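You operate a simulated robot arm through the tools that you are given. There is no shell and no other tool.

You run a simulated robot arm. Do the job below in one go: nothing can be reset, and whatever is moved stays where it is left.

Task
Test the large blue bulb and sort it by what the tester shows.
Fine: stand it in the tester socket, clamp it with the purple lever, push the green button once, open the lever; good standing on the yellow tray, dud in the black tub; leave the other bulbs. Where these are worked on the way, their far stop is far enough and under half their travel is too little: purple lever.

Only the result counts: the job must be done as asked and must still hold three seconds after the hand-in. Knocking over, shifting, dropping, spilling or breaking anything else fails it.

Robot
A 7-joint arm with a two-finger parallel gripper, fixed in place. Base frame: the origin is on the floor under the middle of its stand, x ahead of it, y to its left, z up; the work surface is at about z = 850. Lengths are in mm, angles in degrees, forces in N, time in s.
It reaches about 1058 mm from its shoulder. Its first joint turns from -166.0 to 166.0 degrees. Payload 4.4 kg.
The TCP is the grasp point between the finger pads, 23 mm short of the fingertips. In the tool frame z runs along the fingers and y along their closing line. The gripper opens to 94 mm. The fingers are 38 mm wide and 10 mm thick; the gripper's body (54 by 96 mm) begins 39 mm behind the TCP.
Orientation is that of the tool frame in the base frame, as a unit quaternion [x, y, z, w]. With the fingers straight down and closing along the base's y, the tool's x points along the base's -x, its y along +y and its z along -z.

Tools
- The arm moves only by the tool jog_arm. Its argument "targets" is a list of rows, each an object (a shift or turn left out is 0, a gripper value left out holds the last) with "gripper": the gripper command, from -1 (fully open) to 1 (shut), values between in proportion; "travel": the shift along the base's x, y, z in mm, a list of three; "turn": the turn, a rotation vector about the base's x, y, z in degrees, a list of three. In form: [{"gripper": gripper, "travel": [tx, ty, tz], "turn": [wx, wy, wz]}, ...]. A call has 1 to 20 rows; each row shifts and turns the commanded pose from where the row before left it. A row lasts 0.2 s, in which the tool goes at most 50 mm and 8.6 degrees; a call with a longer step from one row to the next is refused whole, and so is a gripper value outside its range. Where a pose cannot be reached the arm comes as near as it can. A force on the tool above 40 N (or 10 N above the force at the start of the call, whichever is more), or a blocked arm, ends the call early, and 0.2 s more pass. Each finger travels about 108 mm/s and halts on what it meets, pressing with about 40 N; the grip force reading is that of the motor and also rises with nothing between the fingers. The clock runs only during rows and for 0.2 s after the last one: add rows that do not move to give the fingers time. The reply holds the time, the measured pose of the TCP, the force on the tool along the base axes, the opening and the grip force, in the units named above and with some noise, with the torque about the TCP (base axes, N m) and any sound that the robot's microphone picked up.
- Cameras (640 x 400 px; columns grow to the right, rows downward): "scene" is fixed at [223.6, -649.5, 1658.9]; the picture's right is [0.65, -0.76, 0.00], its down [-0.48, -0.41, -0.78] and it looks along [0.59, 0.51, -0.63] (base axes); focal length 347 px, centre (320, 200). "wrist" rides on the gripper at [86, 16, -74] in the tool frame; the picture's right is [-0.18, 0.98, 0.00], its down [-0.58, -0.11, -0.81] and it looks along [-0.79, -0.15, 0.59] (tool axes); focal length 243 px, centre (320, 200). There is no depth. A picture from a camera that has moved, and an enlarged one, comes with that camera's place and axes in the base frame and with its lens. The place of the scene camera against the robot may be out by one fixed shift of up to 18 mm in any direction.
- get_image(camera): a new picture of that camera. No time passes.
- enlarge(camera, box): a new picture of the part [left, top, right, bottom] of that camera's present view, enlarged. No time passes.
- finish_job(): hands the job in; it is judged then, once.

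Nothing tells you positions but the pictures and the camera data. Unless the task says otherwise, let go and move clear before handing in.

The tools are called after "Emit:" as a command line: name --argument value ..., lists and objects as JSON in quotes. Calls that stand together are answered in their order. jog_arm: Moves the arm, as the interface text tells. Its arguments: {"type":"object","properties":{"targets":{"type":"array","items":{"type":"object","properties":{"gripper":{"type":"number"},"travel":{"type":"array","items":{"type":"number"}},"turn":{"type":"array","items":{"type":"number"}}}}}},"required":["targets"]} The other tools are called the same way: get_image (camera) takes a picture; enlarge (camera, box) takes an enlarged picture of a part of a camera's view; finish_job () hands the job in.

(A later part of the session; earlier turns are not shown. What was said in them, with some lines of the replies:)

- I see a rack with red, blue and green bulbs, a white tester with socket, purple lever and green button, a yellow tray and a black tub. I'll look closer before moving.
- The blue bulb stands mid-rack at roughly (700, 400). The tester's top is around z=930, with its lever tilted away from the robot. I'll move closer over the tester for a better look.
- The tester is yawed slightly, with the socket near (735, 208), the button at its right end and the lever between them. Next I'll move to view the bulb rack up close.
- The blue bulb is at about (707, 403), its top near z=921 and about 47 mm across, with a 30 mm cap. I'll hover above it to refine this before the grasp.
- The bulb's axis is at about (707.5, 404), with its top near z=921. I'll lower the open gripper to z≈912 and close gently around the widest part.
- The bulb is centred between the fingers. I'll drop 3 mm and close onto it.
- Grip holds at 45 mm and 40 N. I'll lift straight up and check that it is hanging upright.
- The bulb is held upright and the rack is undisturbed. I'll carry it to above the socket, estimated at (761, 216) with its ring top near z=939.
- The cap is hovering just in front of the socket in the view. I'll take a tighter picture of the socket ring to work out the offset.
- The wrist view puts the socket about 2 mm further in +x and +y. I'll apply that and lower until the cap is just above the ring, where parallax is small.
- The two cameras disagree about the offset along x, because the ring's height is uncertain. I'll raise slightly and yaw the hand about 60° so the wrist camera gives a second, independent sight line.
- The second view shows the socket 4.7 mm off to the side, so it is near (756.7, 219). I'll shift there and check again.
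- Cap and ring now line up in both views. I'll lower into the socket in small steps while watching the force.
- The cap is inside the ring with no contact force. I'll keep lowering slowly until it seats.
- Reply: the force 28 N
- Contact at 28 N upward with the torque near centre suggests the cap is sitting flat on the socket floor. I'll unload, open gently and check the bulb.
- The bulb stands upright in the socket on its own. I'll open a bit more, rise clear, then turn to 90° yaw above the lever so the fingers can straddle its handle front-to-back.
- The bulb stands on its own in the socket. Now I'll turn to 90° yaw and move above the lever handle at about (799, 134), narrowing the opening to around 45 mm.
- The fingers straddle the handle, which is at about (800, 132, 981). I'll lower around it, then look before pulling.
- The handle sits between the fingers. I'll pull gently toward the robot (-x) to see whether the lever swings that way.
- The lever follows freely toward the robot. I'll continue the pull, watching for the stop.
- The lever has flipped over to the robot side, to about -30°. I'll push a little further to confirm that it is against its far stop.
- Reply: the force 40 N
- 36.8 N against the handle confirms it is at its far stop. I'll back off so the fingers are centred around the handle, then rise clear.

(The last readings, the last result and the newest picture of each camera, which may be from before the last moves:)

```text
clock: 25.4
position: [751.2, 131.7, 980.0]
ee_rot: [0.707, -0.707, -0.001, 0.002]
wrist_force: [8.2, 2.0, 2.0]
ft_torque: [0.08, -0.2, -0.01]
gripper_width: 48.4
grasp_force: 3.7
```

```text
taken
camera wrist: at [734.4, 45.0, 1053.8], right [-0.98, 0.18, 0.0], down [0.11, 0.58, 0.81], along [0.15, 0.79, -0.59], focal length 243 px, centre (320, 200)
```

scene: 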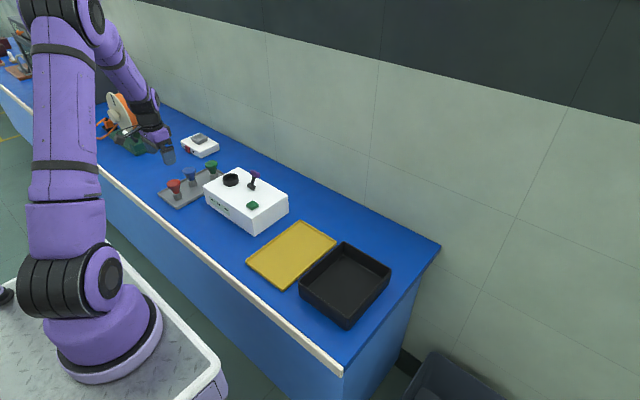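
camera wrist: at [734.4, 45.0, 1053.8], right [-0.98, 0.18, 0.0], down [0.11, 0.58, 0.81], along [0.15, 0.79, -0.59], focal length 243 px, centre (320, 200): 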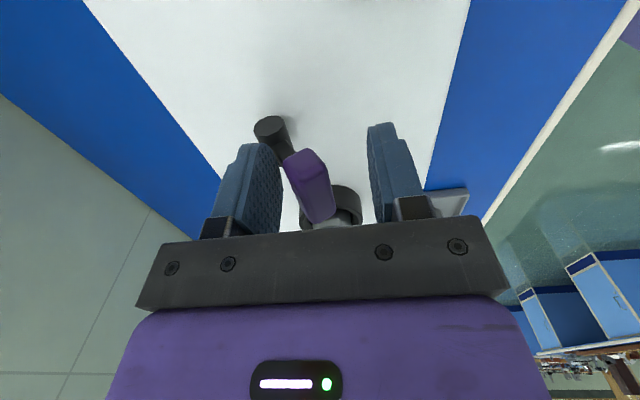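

The rear fingertip still touches the lever stem lightly. I'll back off 4 mm more, then rise.

Emit:
jog_arm --targets '[{"gripper": 0.04, "travel": [4, 0, 0]}, {"travel": [0, 0, 0]}, {"travel": [0, 0, 20]}, {"travel": [0, 0, 30]}, {"travel": [0, 0, 30]}, {"travel": [0, 0, 0]}]'

Emit:
get_image --camera "wrist"

Emit:
enlarge --camera "scene" --box '[190, 140, 318, 220]'

```text
clock: 26.8
position: [754.8, 132.5, 1061.9]
ee_rot: [-0.706, 0.708, 0.0, 0.0]
wrist_force: [1.1, 0.2, -0.4]
ft_torque: [0.04, -0.03, 0.0]
gripper_width: 45.4
grasp_force: 0.1
```

```text
taken
camera wrist: at [738.8, 44.9, 1134.7], right [-0.98, 0.18, 0.0], down [0.11, 0.58, 0.81], along [0.15, 0.79, -0.59], focal length 243 px, centre (320, 200)
```

wrist: 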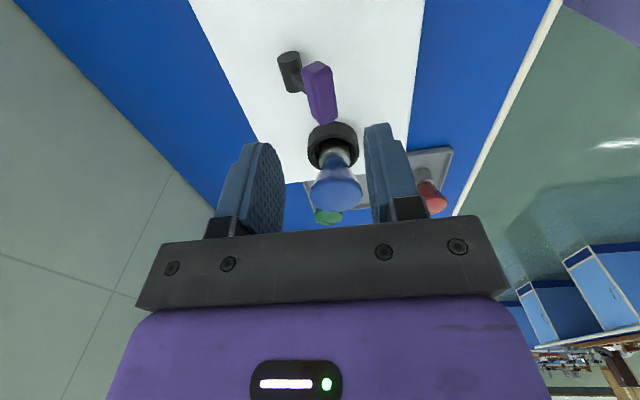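

```text
5.00 times, centred on (254, 180) of scene
camera zoom: at [223.6, -649.5, 1658.9], right [0.65, -0.76, 0.0], down [-0.48, -0.41, -0.78], along [0.59, 0.51, -0.63], focal length 1734 px, centre (650, 300)
```

zoom: 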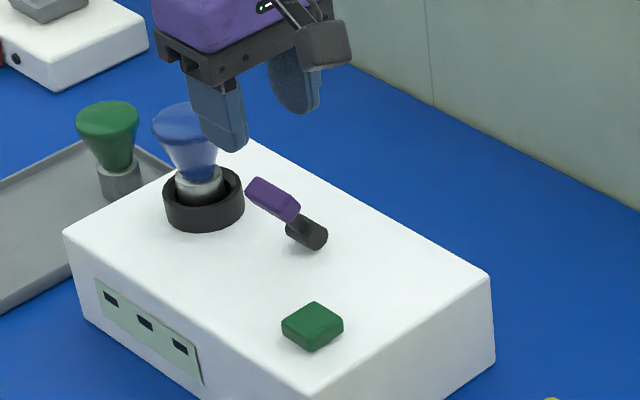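

The lever is clamped over on the robot side and the bulb still stands. Next I'll close the fingers and move above the green button at about (723, 60) to locate it.

Emit:
jog_arm --targets '[{"gripper": 0.5, "travel": [-10, -25, -5]}, {"gripper": 1, "travel": [-11, -26, -5]}, {"gripper": 1, "travel": [-11, -26, -5]}, {"gripper": 1}, {"gripper": 1}]'

Emit:
get_image --camera "wrist"

Emit:
enlarge --camera "wrist" --box '[220, 0, 420, 125]'

Emit:
enlarge --camera "scene" --box '[190, 140, 318, 220]'

```text
clock: 28.0
position: [724.3, 55.8, 1045.1]
ee_rot: [-0.707, 0.707, 0.0, 0.001]
wrist_force: [-0.6, 0.2, 0.2]
ft_torque: [0.04, 0.01, 0.02]
gripper_width: 0.0
grasp_force: 39.7
```

```text
taken
camera wrist: at [707.2, -32.8, 1119.1], right [-0.98, 0.18, 0.0], down [0.11, 0.58, 0.81], along [0.15, 0.79, -0.59], focal length 243 px, centre (320, 200)
```

wrist: 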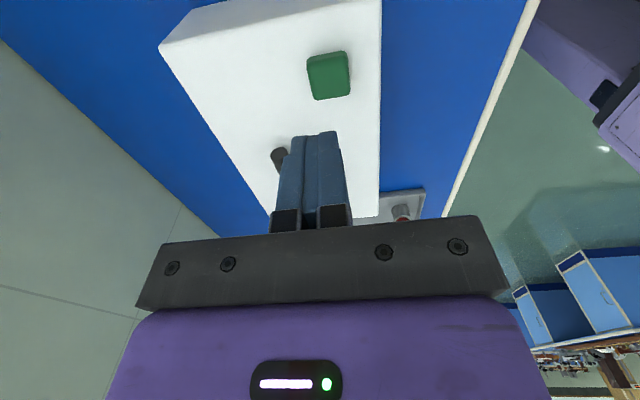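

```text
3.20 times, centred on (320, 62) of wrist
camera zoom: at [707.2, -32.8, 1119.1], right [-0.98, 0.18, 0.0], down [0.11, 0.58, 0.81], along [0.15, 0.79, -0.59], focal length 776 px, centre (320, 640)
```

zoom: 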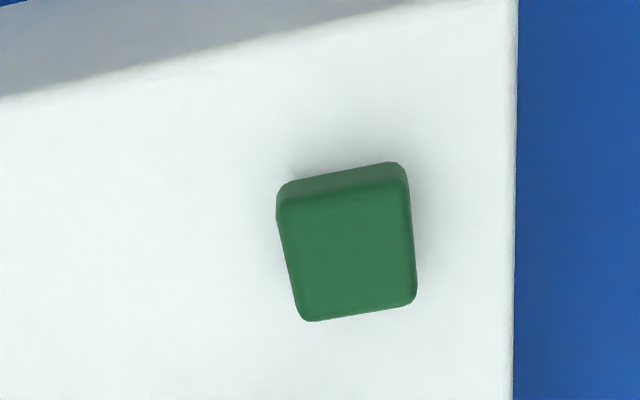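

```text
5.00 times, centred on (254, 180) of scene
camera zoom: at [223.6, -649.5, 1658.9], right [0.65, -0.76, 0.0], down [-0.48, -0.41, -0.78], along [0.59, 0.51, -0.63], focal length 1734 px, centre (650, 300)
```

zoom: 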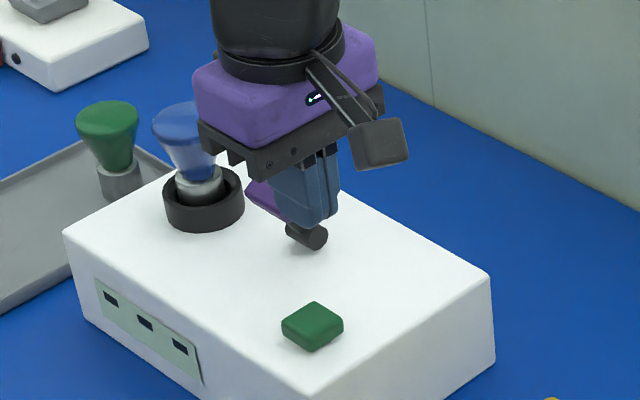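

The button top is at about (717.5, 60.5, 940). I'll move over it and come down to just above.

Emit:
jog_arm --targets '[{"gripper": 1, "travel": [-6.5, 5, -15]}, {"travel": [0, 0, -25]}, {"travel": [0, 0, -20]}, {"travel": [0, 0, -12]}, {"travel": [0, 0, 0]}]'

Emit:
get_image --camera "wrist"

Emit:
enlarge --camera "scene" --box '[190, 160, 286, 220]'

```text
clock: 29.2
position: [717.3, 60.5, 973.8]
ee_rot: [-0.707, 0.707, -0.001, 0.0]
wrist_force: [-0.4, -0.2, 0.4]
ft_torque: [0.0, -0.01, -0.01]
gripper_width: 0.0
grasp_force: 40.3
```

```text
taken
camera wrist: at [700.9, -27.1, 1047.5], right [-0.98, 0.18, 0.0], down [0.11, 0.58, 0.81], along [0.15, 0.79, -0.59], focal length 243 px, centre (320, 200)
```

wrist: 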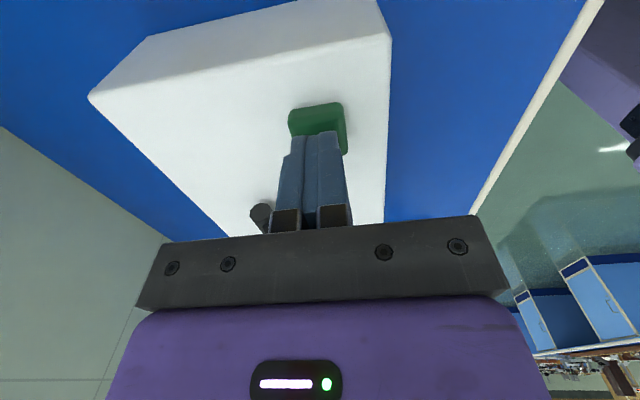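

```text
6.67 times, centred on (238, 190) of scene
camera zoom: at [223.6, -649.5, 1658.9], right [0.65, -0.76, 0.0], down [-0.48, -0.41, -0.78], along [0.59, 0.51, -0.63], focal length 2311 px, centre (867, 267)
```

zoom: 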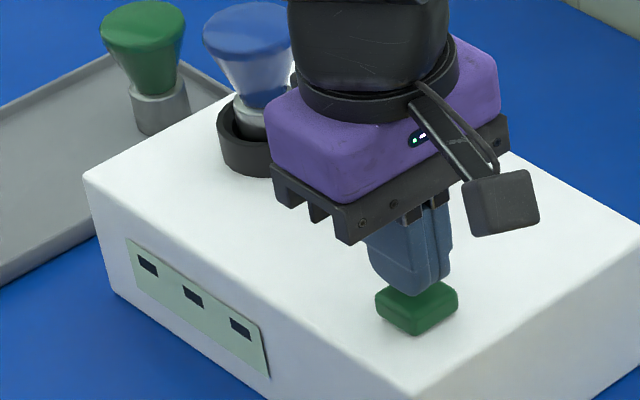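

The fingertips are right over the button with about 10 mm of gap. I'll press straight down in small steps.

Emit:
jog_arm --targets '[{"gripper": 1, "travel": [0, 0, -5]}, {"travel": [0, 0, -3]}, {"travel": [0, 0, -2]}, {"travel": [0, 0, -2]}, {"travel": [0, 0, -2]}]'

Emit:
enlarge --camera "scene" --box '[190, 160, 286, 220]'

```text
clock: 30.4
position: [718.0, 59.7, 959.5]
ee_rot: [-0.707, 0.707, 0.0, 0.001]
wrist_force: [1.3, -1.5, 10.8]
ft_torque: [-0.03, -0.05, -0.02]
gripper_width: 0.0
grasp_force: 40.1
heard: click
```

```text
6.67 times, centred on (238, 190) of scene
camera zoom: at [223.6, -649.5, 1658.9], right [0.65, -0.76, 0.0], down [-0.48, -0.41, -0.78], along [0.59, 0.51, -0.63], focal length 2311 px, centre (867, 267)
```

zoom: 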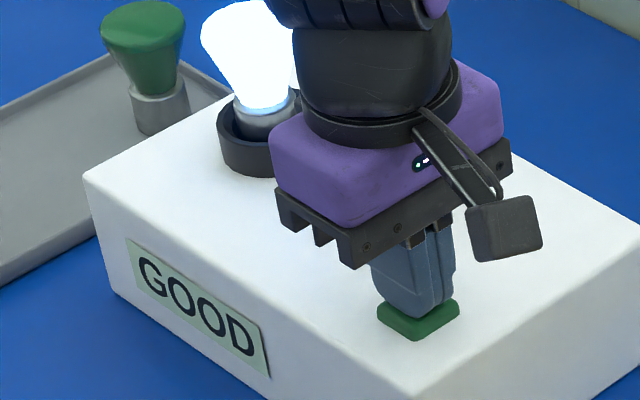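

A click was heard, the bulb lit and the display reads GOOD. I'll lift off the button and recheck the display.

Emit:
jog_arm --targets '[{"gripper": 1, "travel": [0, 0, 8]}, {"travel": [0, 0, 20]}, {"travel": [0, 0, 35]}, {"travel": [0, 0, 40]}, {"travel": [0, 0, 0]}]'

Emit:
enlarge --camera "scene" --box '[180, 140, 308, 220]'

Emit:
get_image --camera "wrist"

```text
clock: 31.6
position: [717.0, 59.5, 1062.7]
ee_rot: [-0.707, 0.707, 0.0, 0.0]
wrist_force: [0.4, 0.2, 1.2]
ft_torque: [0.0, -0.01, 0.03]
gripper_width: 0.0
grasp_force: 40.4
```

```text
5.00 times, centred on (244, 180) of scene
camera zoom: at [223.6, -649.5, 1658.9], right [0.65, -0.76, 0.0], down [-0.48, -0.41, -0.78], along [0.59, 0.51, -0.63], focal length 1734 px, centre (700, 300)
```

zoom: 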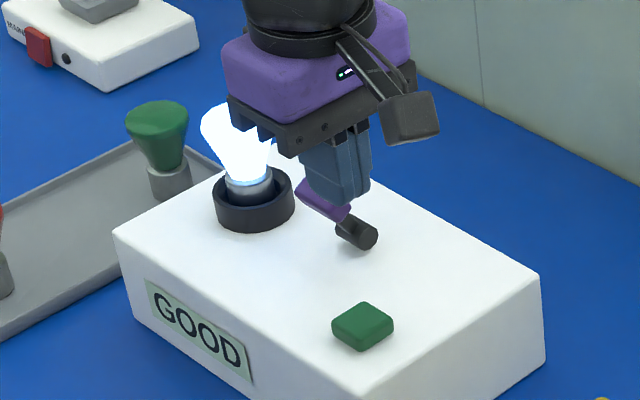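

```text
taken
camera wrist: at [700.4, -27.8, 1136.6], right [-0.98, 0.18, 0.0], down [0.11, 0.58, 0.81], along [0.15, 0.79, -0.59], focal length 243 px, centre (320, 200)
```

wrist: 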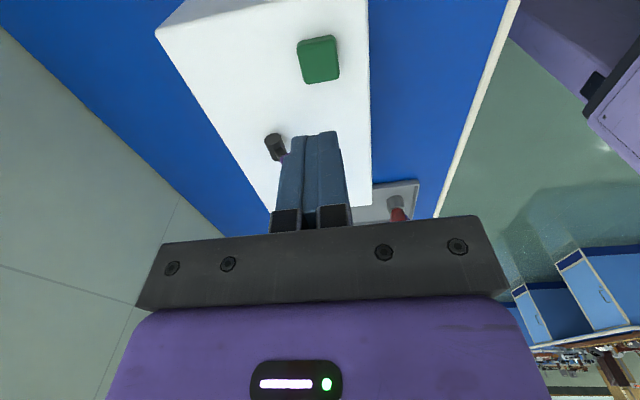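

The result is GOOD, so the bulb goes on the yellow tray. Now I'll go back over the lever handle with the fork opening to open the clamp.

Emit:
jog_arm --targets '[{"gripper": 0.5, "travel": [12, 24, 0]}, {"gripper": 0.04, "travel": [13, 24.5, 0]}, {"gripper": 0.04, "travel": [13, 24.5, 0]}, {"gripper": 0.04}, {"gripper": 0.04}]'

Emit:
get_image --camera "wrist"

```text
clock: 32.8
position: [754.9, 133.0, 1063.4]
ee_rot: [-0.707, 0.707, 0.0, -0.001]
wrist_force: [0.5, 0.3, 0.3]
ft_torque: [0.01, 0.02, 0.02]
gripper_width: 44.9
grasp_force: 0.1
```

```text
taken
camera wrist: at [738.5, 45.8, 1137.1], right [-0.98, 0.18, 0.0], down [0.11, 0.58, 0.81], along [0.15, 0.79, -0.59], focal length 243 px, centre (320, 200)
```

wrist: 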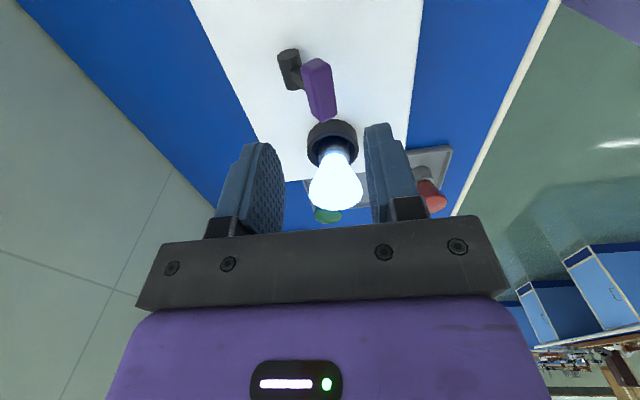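

I'm over the handle again. I'll descend around it with slightly more opening, then push away toward +x.

Emit:
jog_arm --targets '[{"gripper": -0.1, "travel": [0, 0, -25]}, {"travel": [0, 0, -25]}, {"travel": [0, 0, -20]}, {"travel": [0, 0, -11]}, {"travel": [0, 0, 0]}]'

Emit:
get_image --camera "wrist"

```text
clock: 34.0
position: [755.4, 133.8, 981.9]
ee_rot: [0.707, -0.707, 0.0, 0.001]
wrist_force: [-0.1, 0.1, -0.8]
ft_torque: [0.0, -0.03, 0.02]
gripper_width: 51.6
grasp_force: 0.0
```

```text
taken
camera wrist: at [739.2, 45.9, 1055.6], right [-0.98, 0.18, 0.0], down [0.11, 0.58, 0.81], along [0.15, 0.79, -0.59], focal length 243 px, centre (320, 200)
```

wrist: 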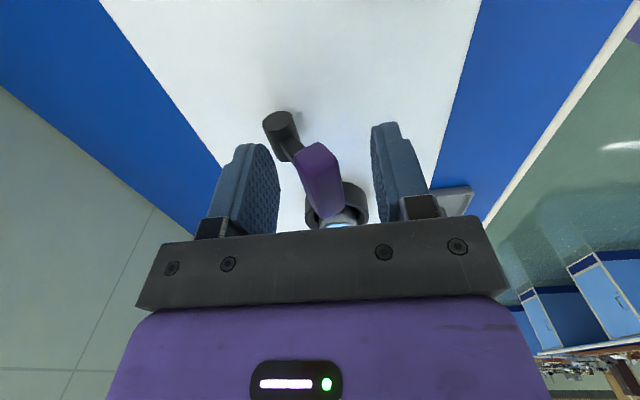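

The handle is inside the fork. I'll push away from the robot in stages.

Emit:
jog_arm --targets '[{"gripper": -0.1, "travel": [6, 0, 0]}, {"travel": [6, 0, 0]}, {"travel": [6, 0, 0]}, {"travel": [6, 0, 0]}, {"travel": [6, 0, 0]}, {"travel": [6, 0, 0]}, {"travel": [6, 0, 0]}, {"travel": [0, 0, 0]}]'

Emit:
get_image --camera "wrist"

Emit:
enlarge --camera "scene" --box '[180, 140, 308, 220]'

```text
clock: 35.8
position: [799.0, 132.8, 981.7]
ee_rot: [0.708, -0.707, 0.001, 0.0]
wrist_force: [0.0, 0.8, -1.3]
ft_torque: [-0.01, -0.02, -0.02]
gripper_width: 51.6
grasp_force: 0.1
```

```text
taken
camera wrist: at [781.1, 45.9, 1055.6], right [-0.98, 0.18, 0.0], down [0.11, 0.58, 0.81], along [0.15, 0.79, -0.59], focal length 243 px, centre (320, 200)
```

wrist: 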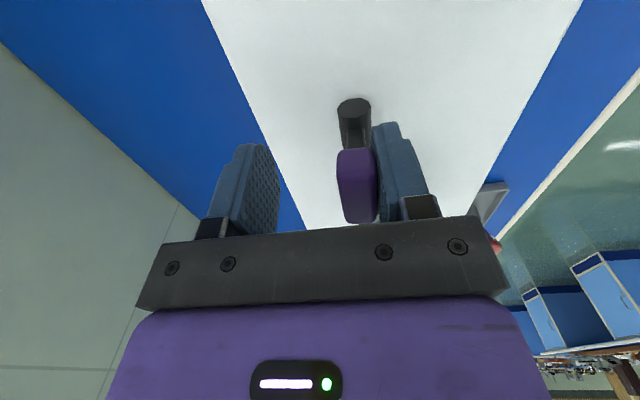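

```text
5.00 times, centred on (244, 180) of scene
camera zoom: at [223.6, -649.5, 1658.9], right [0.65, -0.76, 0.0], down [-0.48, -0.41, -0.78], along [0.59, 0.51, -0.63], focal length 1734 px, centre (700, 300)
```

zoom: 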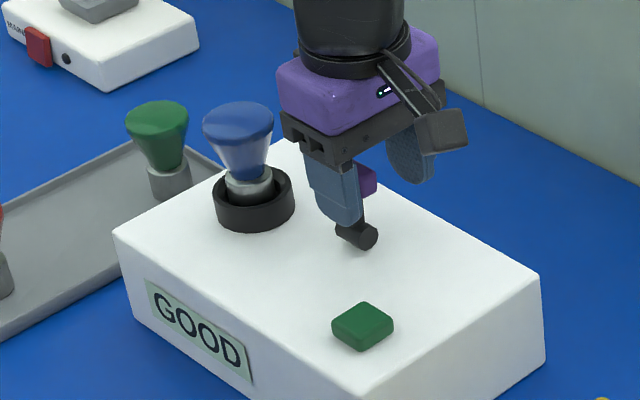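

The lever is now about upright and the lamp has gone out. I'll keep pushing to its open stop.

Emit:
jog_arm --targets '[{"gripper": -0.1, "travel": [6, 0, 0]}, {"travel": [6, 0, 0]}, {"travel": [5, 0, 0]}, {"travel": [4, 0, 0]}, {"travel": [0, 0, 0]}]'

Emit:
get_image --camera "wrist"

```text
clock: 37.0
position: [816.0, 133.7, 982.7]
ee_rot: [-0.707, 0.707, 0.001, -0.001]
wrist_force: [-34.6, -0.9, 5.3]
ft_torque: [-0.07, 0.93, 0.06]
gripper_width: 66.7
grasp_force: 17.1
```

```text
taken
camera wrist: at [799.4, 46.2, 1056.1], right [-0.98, 0.18, 0.0], down [0.11, 0.58, 0.81], along [0.15, 0.79, -0.59], focal length 243 px, centre (320, 200)
```

wrist: 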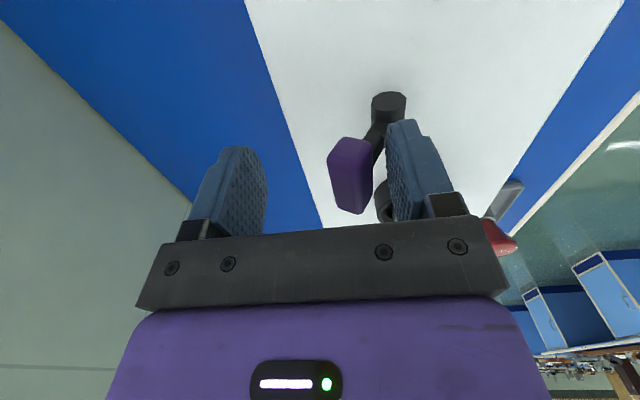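

It's against the open stop, with -34.6 N felt. I'll back off so both fingers are clear and rise.

Emit:
jog_arm --targets '[{"gripper": -0.1, "travel": [-8, 0, 0]}, {"travel": [-8, 0, 0]}, {"travel": [-3, 0, 0]}, {"travel": [0, 0, 0]}, {"travel": [0, 0, 25]}, {"travel": [0, 0, 35]}, {"travel": [0, 0, 35]}, {"travel": [0, 0, 0]}]'

Emit:
get_image --camera "wrist"

Emit:
enlarge --camera "scene" --box '[180, 140, 308, 220]'

```text
clock: 38.8
position: [800.1, 133.2, 1077.2]
ee_rot: [-0.707, 0.708, 0.0, 0.001]
wrist_force: [-0.1, 0.0, 0.6]
ft_torque: [0.0, 0.02, -0.02]
gripper_width: 51.5
grasp_force: 0.2
```

```text
taken
camera wrist: at [783.6, 46.1, 1150.7], right [-0.98, 0.18, 0.0], down [0.11, 0.58, 0.81], along [0.15, 0.79, -0.59], focal length 243 px, centre (320, 200)
```

wrist: 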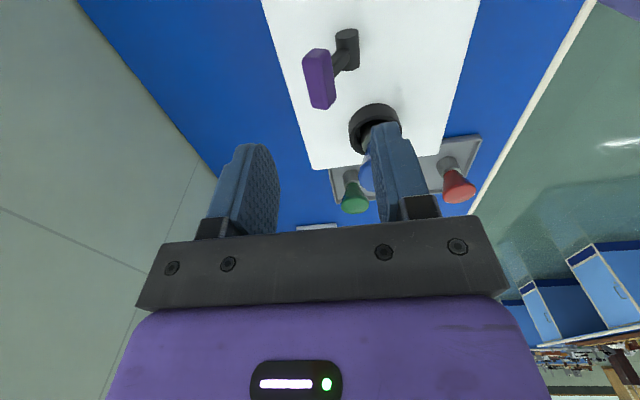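

```text
5.00 times, centred on (244, 180) of scene
camera zoom: at [223.6, -649.5, 1658.9], right [0.65, -0.76, 0.0], down [-0.48, -0.41, -0.78], along [0.59, 0.51, -0.63], focal length 1734 px, centre (700, 300)
```

zoom: 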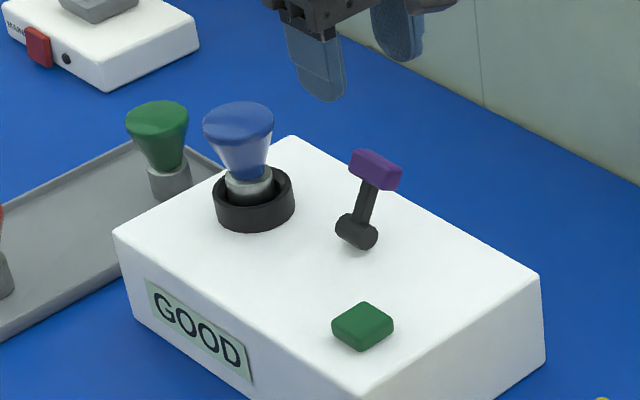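

The lever is open again and the bulb still stands in the socket. I'll open the gripper fully and move above the bulb.

Emit:
jog_arm --targets '[{"gripper": -0.6, "travel": [-14.4, 28.7, 0]}, {"gripper": -1, "travel": [-14.4, 28.7, 0]}, {"gripper": -1, "travel": [-14.4, 28.7, 0]}, {"gripper": -1}, {"gripper": -1}]'

Emit:
get_image --camera "wrist"

Emit:
enlarge --camera "wrist" --box '[240, 0, 400, 150]'

```text
clock: 40.0
position: [756.6, 219.3, 1077.3]
ee_rot: [-0.707, 0.708, 0.0, 0.0]
wrist_force: [0.6, 0.1, 0.0]
ft_torque: [0.01, -0.01, 0.0]
gripper_width: 94.0
grasp_force: 0.1
```

```text
taken
camera wrist: at [739.8, 131.3, 1150.6], right [-0.98, 0.18, 0.0], down [0.11, 0.58, 0.81], along [0.15, 0.79, -0.59], focal length 243 px, centre (320, 200)
```

wrist: 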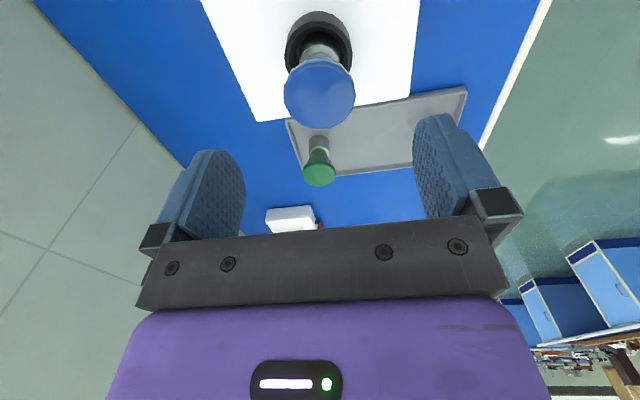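

```text
2.67 times, centred on (320, 75) of wrist
camera zoom: at [739.8, 131.3, 1150.6], right [-0.98, 0.18, 0.0], down [0.11, 0.58, 0.81], along [0.15, 0.79, -0.59], focal length 647 px, centre (320, 533)
```

zoom: 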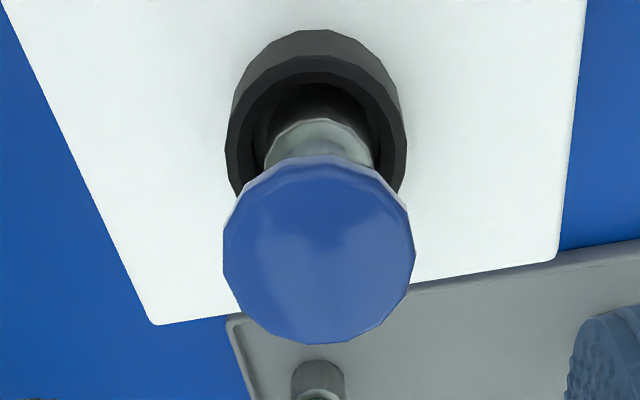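

The bulb's axis is at (756.7, 218.4) with its top near z=1001. I'll descend around it and grip.

Emit:
jog_arm --targets '[{"gripper": -1, "travel": [0, -0.8, -25]}, {"travel": [0, 0, -25]}, {"travel": [0, 0, -20]}, {"travel": [0, 0, -15]}, {"travel": [0, 0, 0]}]'

Emit:
get_image --camera "wrist"

Emit:
enlarge --camera "scene" --box '[180, 130, 308, 210]'

```text
clock: 41.2
position: [757.4, 218.0, 991.2]
ee_rot: [0.707, -0.707, -0.001, 0.0]
wrist_force: [-0.2, 0.1, 0.5]
ft_torque: [0.02, 0.01, 0.0]
gripper_width: 94.0
grasp_force: 0.0
```

```text
taken
camera wrist: at [739.8, 131.0, 1065.7], right [-0.98, 0.18, 0.0], down [0.11, 0.58, 0.81], along [0.15, 0.79, -0.59], focal length 243 px, centre (320, 200)
```

wrist: 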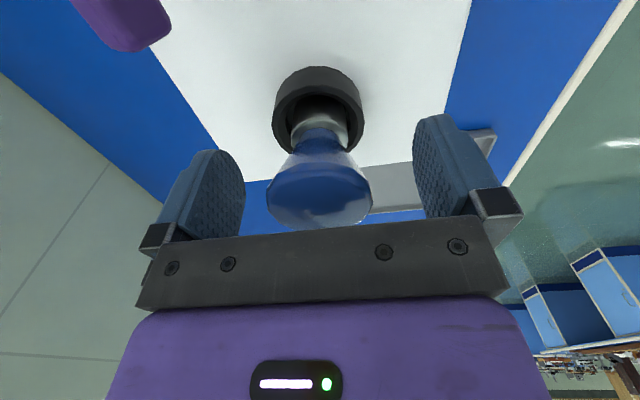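

```text
5.00 times, centred on (244, 170) of scene
camera zoom: at [223.6, -649.5, 1658.9], right [0.65, -0.76, 0.0], down [-0.48, -0.41, -0.78], along [0.59, 0.51, -0.63], focal length 1734 px, centre (700, 350)
```

zoom: 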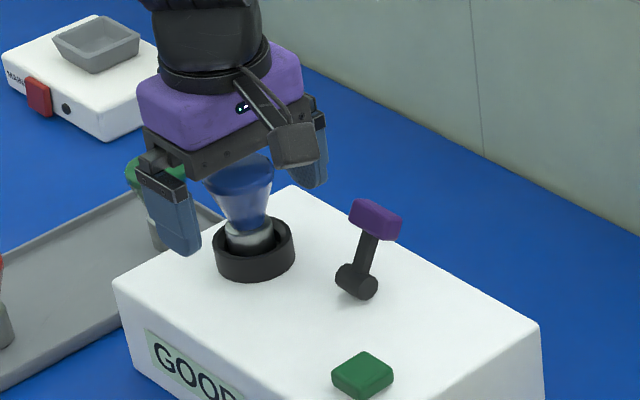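

The bulb is centred between the fingers. Closing on it now.

Emit:
jog_arm --targets '[{"gripper": -0.2}, {"gripper": 0.15}, {"gripper": 0.15}, {"gripper": 0.15}]'

Emit:
get_image --camera "wrist"

```text
clock: 42.2
position: [757.1, 218.6, 991.4]
ee_rot: [-0.707, 0.707, 0.0, 0.0]
wrist_force: [0.8, -0.9, 0.6]
ft_torque: [0.0, -0.01, 0.0]
gripper_width: 45.9
grasp_force: 39.4
```

```text
taken
camera wrist: at [739.9, 131.1, 1065.9], right [-0.98, 0.18, 0.0], down [0.11, 0.58, 0.81], along [0.15, 0.79, -0.59], focal length 243 px, centre (320, 200)
```

wrist: 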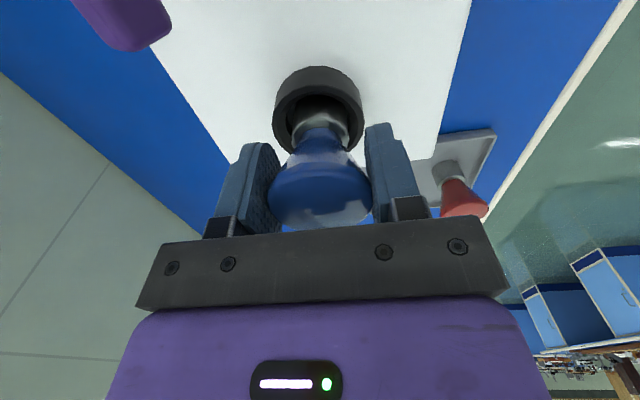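

Grip confirmed at 40 N. I'll lift straight out of the socket, well above the lever.

Emit:
jog_arm --targets '[{"gripper": 0.15, "travel": [0, 0, 6]}, {"travel": [0, 0, 12]}, {"travel": [0, 0, 20]}, {"travel": [0, 0, 30]}, {"travel": [0, 0, 30]}, {"travel": [0, 0, 0]}]'

Emit:
get_image --camera "wrist"

Emit:
get_image --camera "scene"

```text
clock: 43.6
position: [756.4, 218.3, 1090.2]
ee_rot: [0.707, -0.707, 0.001, 0.0]
wrist_force: [0.4, -0.1, -0.2]
ft_torque: [0.03, 0.01, 0.01]
gripper_width: 45.7
grasp_force: 39.8
```

```text
taken
camera wrist: at [739.7, 130.3, 1164.4], right [-0.98, 0.18, 0.0], down [0.11, 0.58, 0.81], along [0.15, 0.79, -0.59], focal length 243 px, centre (320, 200)
```

wrist: 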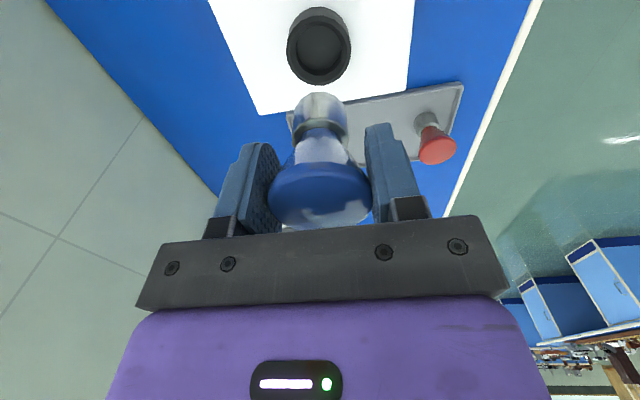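

```text
taken
```

scene: 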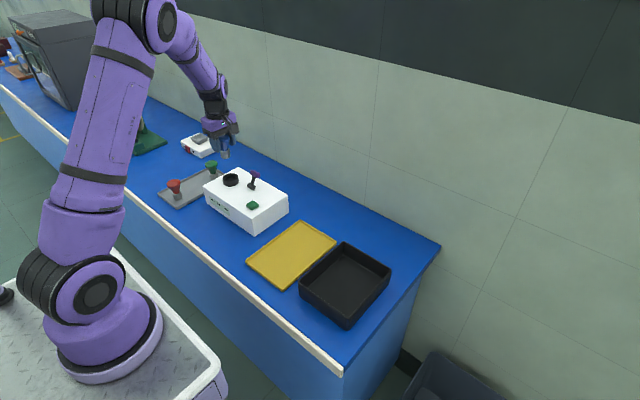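

The bulb is out and hanging straight. I'll carry it over to above the middle of the yellow tray, at about (712, -124).

Emit:
jog_arm --targets '[{"gripper": 0.15, "travel": [-2.6, -20, 0]}, {"travel": [-4.5, -35, 0]}, {"travel": [-5.4, -42, 0]}, {"travel": [-5.4, -42, 0]}, {"travel": [-5.4, -42, 0]}, {"travel": [-5.4, -42, 0]}, {"travel": [-5.4, -42, 0]}, {"travel": [-4.5, -35, 0]}, {"travel": [-3.2, -25, 0]}, {"travel": [-2.2, -17, 0]}, {"travel": [0, 0, 0]}]'

Emit:
get_image --camera "wrist"

Emit:
enlarge --camera "scene" --box '[210, 150, 402, 270]'

```text
clock: 46.0
position: [712.5, -123.7, 1088.9]
ee_rot: [-0.707, 0.707, 0.0, 0.0]
wrist_force: [0.0, 0.3, -0.7]
ft_torque: [-0.02, 0.02, 0.02]
gripper_width: 45.6
grasp_force: 39.5
```

```text
taken
camera wrist: at [696.1, -211.4, 1163.9], right [-0.98, 0.18, 0.0], down [0.11, 0.58, 0.81], along [0.15, 0.79, -0.59], focal length 243 px, centre (320, 200)
```

wrist: 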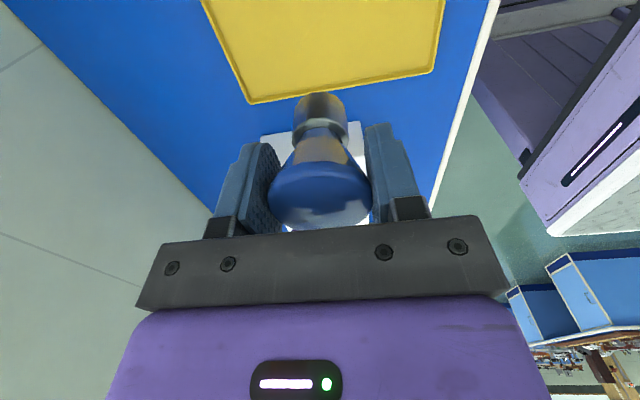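

```text
3.33 times, centred on (306, 210) of scene
camera zoom: at [223.6, -649.5, 1658.9], right [0.65, -0.76, 0.0], down [-0.48, -0.41, -0.78], along [0.59, 0.51, -0.63], focal length 1156 px, centre (367, 167)
```

zoom: 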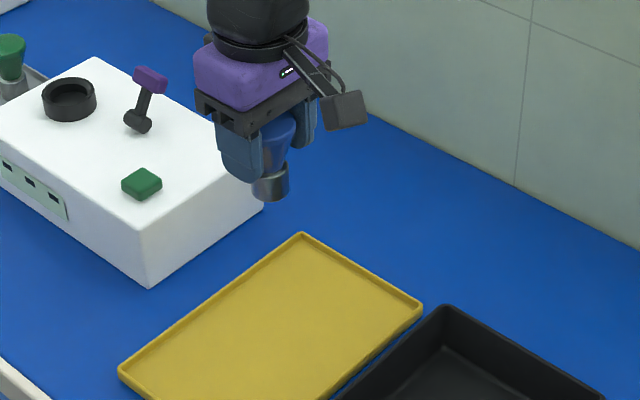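

The tray lies directly below, spanning about x 587–830 and y -200 to -40. I'll lower toward it.

Emit:
jog_arm --targets '[{"gripper": 0.15, "travel": [-2, 2, -20]}, {"travel": [0, 0, -35]}, {"travel": [0, 0, -35]}, {"travel": [0, 0, -35]}, {"travel": [0, 0, -20]}, {"travel": [0, 0, -10]}, {"travel": [0, 0, 0]}]'

Emit:
get_image --camera "wrist"

Emit:
enlarge --camera "scene" --box '[230, 180, 390, 280]'

```text
clock: 47.6
position: [710.6, -121.0, 934.8]
ee_rot: [0.707, -0.707, 0.0, 0.0]
wrist_force: [0.7, -0.6, -0.8]
ft_torque: [-0.02, 0.01, 0.0]
gripper_width: 45.4
grasp_force: 39.6
```

```text
taken
camera wrist: at [694.0, -208.1, 1008.4], right [-0.98, 0.18, 0.0], down [0.11, 0.58, 0.81], along [0.15, 0.79, -0.59], focal length 243 px, centre (320, 200)
```

wrist: 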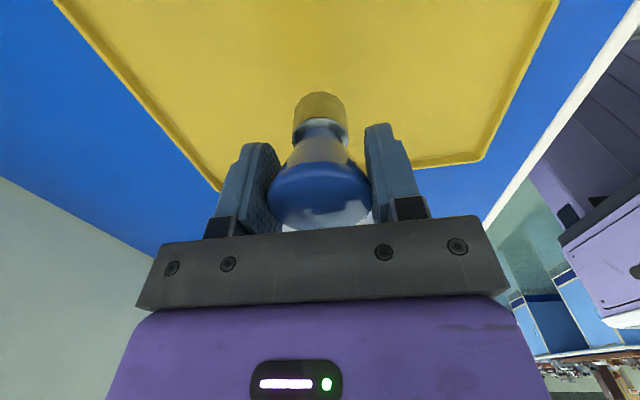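

```text
4.00 times, centred on (310, 230) of scene
camera zoom: at [223.6, -649.5, 1658.9], right [0.65, -0.76, 0.0], down [-0.48, -0.41, -0.78], along [0.59, 0.51, -0.63], focal length 1387 px, centre (360, 80)
```

zoom: 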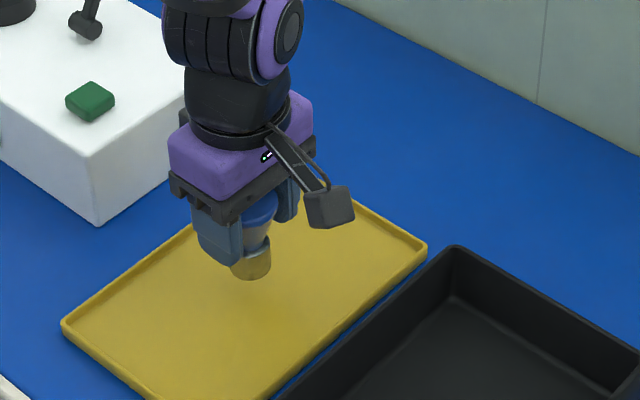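

The bulb is above the tray's middle with about 25 mm left. I'll lower slowly until I feel contact.

Emit:
jog_arm --targets '[{"gripper": 0.15, "travel": [0, 0, -8]}, {"travel": [0, 0, -6]}, {"travel": [0, 0, -4]}, {"travel": [0, 0, 0]}]'

Emit:
jog_arm --targets '[{"gripper": 0.15, "travel": [0, 0, -2]}, {"travel": [0, 0, -2]}, {"travel": [0, 0, -1]}, {"travel": [0, 0, 0]}]'

```text
clock: 48.6
position: [710.8, -121.4, 918.6]
ee_rot: [0.707, -0.707, 0.001, 0.0]
wrist_force: [0.0, 0.3, -1.0]
ft_torque: [0.01, -0.03, 0.02]
gripper_width: 45.6
grasp_force: 40.6
```

```text
clock: 49.6
position: [709.4, -121.4, 911.7]
ee_rot: [-0.707, 0.707, 0.001, 0.0]
wrist_force: [-0.3, -0.1, -0.5]
ft_torque: [-0.02, 0.02, -0.01]
gripper_width: 45.6
grasp_force: 40.1
```

No contact yet at z≈912, so I'll continue down in 1–2 mm steps.

Emit:
jog_arm --targets '[{"gripper": 0.15, "travel": [0, 0, -1.5]}, {"travel": [0, 0, -1.5]}, {"travel": [0, 0, 0]}]'

Emit:
enlarge --camera "scene" --box '[260, 215, 324, 255]'

```text
clock: 50.4
position: [710.7, -121.8, 910.2]
ee_rot: [-0.707, 0.707, -0.001, 0.0]
wrist_force: [-0.6, -1.4, 25.5]
ft_torque: [0.07, -0.01, 0.09]
gripper_width: 45.3
grasp_force: 40.0
```

```text
10.00 times, centred on (292, 235) of scene
camera zoom: at [223.6, -649.5, 1658.9], right [0.65, -0.76, 0.0], down [-0.48, -0.41, -0.78], along [0.59, 0.51, -0.63], focal length 3467 px, centre (600, -150)
```

zoom: 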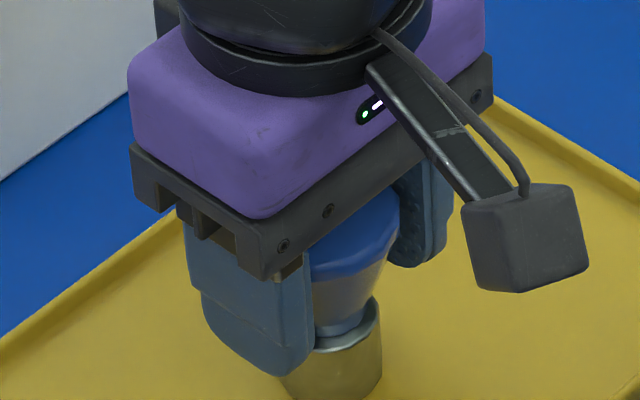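

The bulb touches the tray, with 25 N upward. I'll unload slightly, open gently, and check that it stands.

Emit:
jog_arm --targets '[{"gripper": 0.15, "travel": [0, 0, 1.2]}, {"gripper": 0.15}, {"gripper": -0.1}, {"gripper": -0.35}, {"gripper": -0.6}, {"gripper": -0.6}]'

Emit:
get_image --camera "wrist"

```text
clock: 51.8
position: [709.0, -121.2, 910.1]
ee_rot: [0.708, -0.706, 0.0, 0.0]
wrist_force: [-0.2, 0.3, 0.2]
ft_torque: [0.01, 0.0, -0.04]
gripper_width: 75.1
grasp_force: 0.0
```

```text
taken
camera wrist: at [693.6, -208.9, 983.9], right [-0.98, 0.18, 0.0], down [0.11, 0.58, 0.81], along [0.15, 0.79, -0.59], focal length 243 px, centre (320, 200)
```

wrist: 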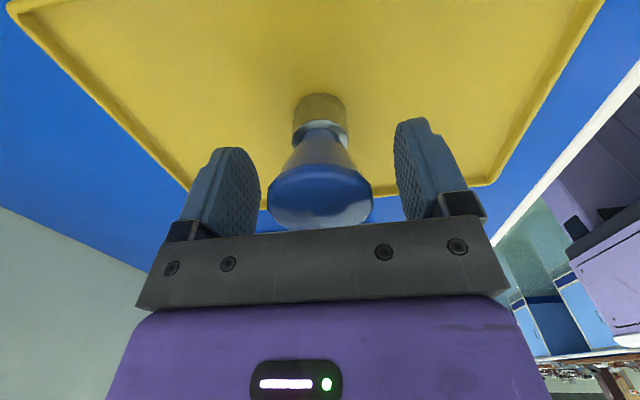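

The bulb stands upright, free of both fingers. I'll rise straight up and clear.

Emit:
jog_arm --targets '[{"gripper": -0.6, "travel": [0, 0, 10]}, {"travel": [0, 0, 20]}, {"travel": [0, 0, 35]}, {"travel": [0, 0, 40]}, {"travel": [0, 0, 45]}, {"travel": [0, 0, 45]}, {"travel": [0, 0, 0]}]'

Emit:
get_image --camera "wrist"

Emit:
get_image --camera "scene"

Emit:
enlarge --camera "scene" --box '[150, 140, 406, 300]'

```text
clock: 53.4
position: [709.4, -121.2, 1104.5]
ee_rot: [0.707, -0.707, -0.001, 0.0]
wrist_force: [0.7, 0.3, 0.1]
ft_torque: [0.01, -0.02, 0.01]
gripper_width: 75.3
grasp_force: 0.0
```

```text
taken
camera wrist: at [693.2, -209.2, 1179.1], right [-0.98, 0.18, 0.0], down [0.11, 0.58, 0.81], along [0.15, 0.79, -0.59], focal length 243 px, centre (320, 200)
```

wrist: 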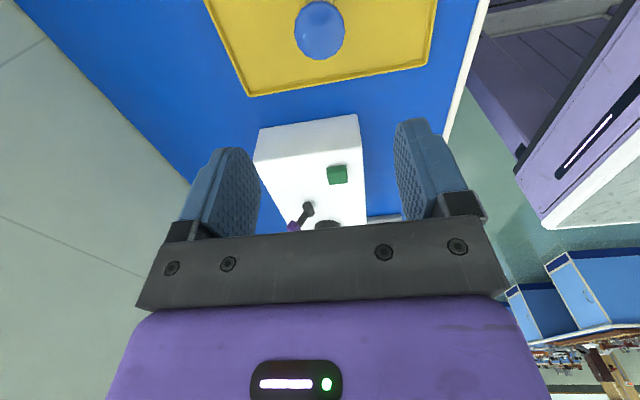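

```text
taken
```

scene: 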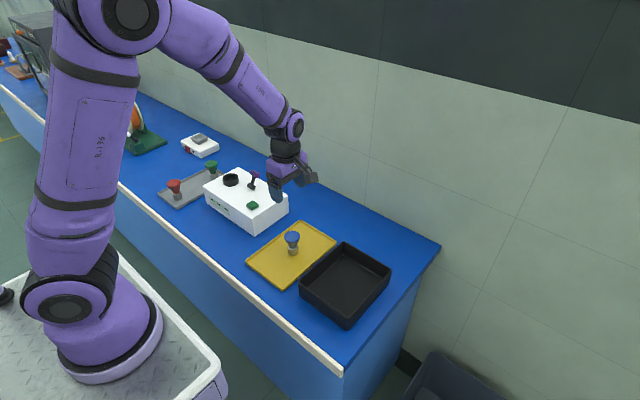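

```text
2.50 times, centred on (278, 220) of scene
camera zoom: at [223.6, -649.5, 1658.9], right [0.65, -0.76, 0.0], down [-0.48, -0.41, -0.78], along [0.59, 0.51, -0.63], focal length 867 px, centre (425, 150)
```

zoom: 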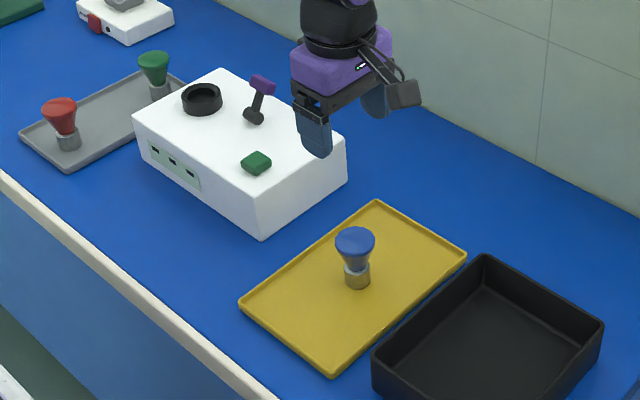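

The blue bulb stands upright on the yellow tray and the lever is back at its open stop. The red and green bulbs haven't moved and the arm is clear, so I'm handing in.

Emit:
finish_job

```text
The job is handed in.
```

The large blue bulb tested GOOD and now stands upright on the yellow tray.

I stood it in the tester socket, pulled the purple lever over to its far stop and pushed the green button once. The tester clicked, the bulb lit and the display read GOOD. I then pushed the lever back to its open stop before moving the bulb.

In the last pictures the red and green bulbs were still in the rack and nothing else looked disturbed. The gripper had let go and was well clear when I handed the job in.
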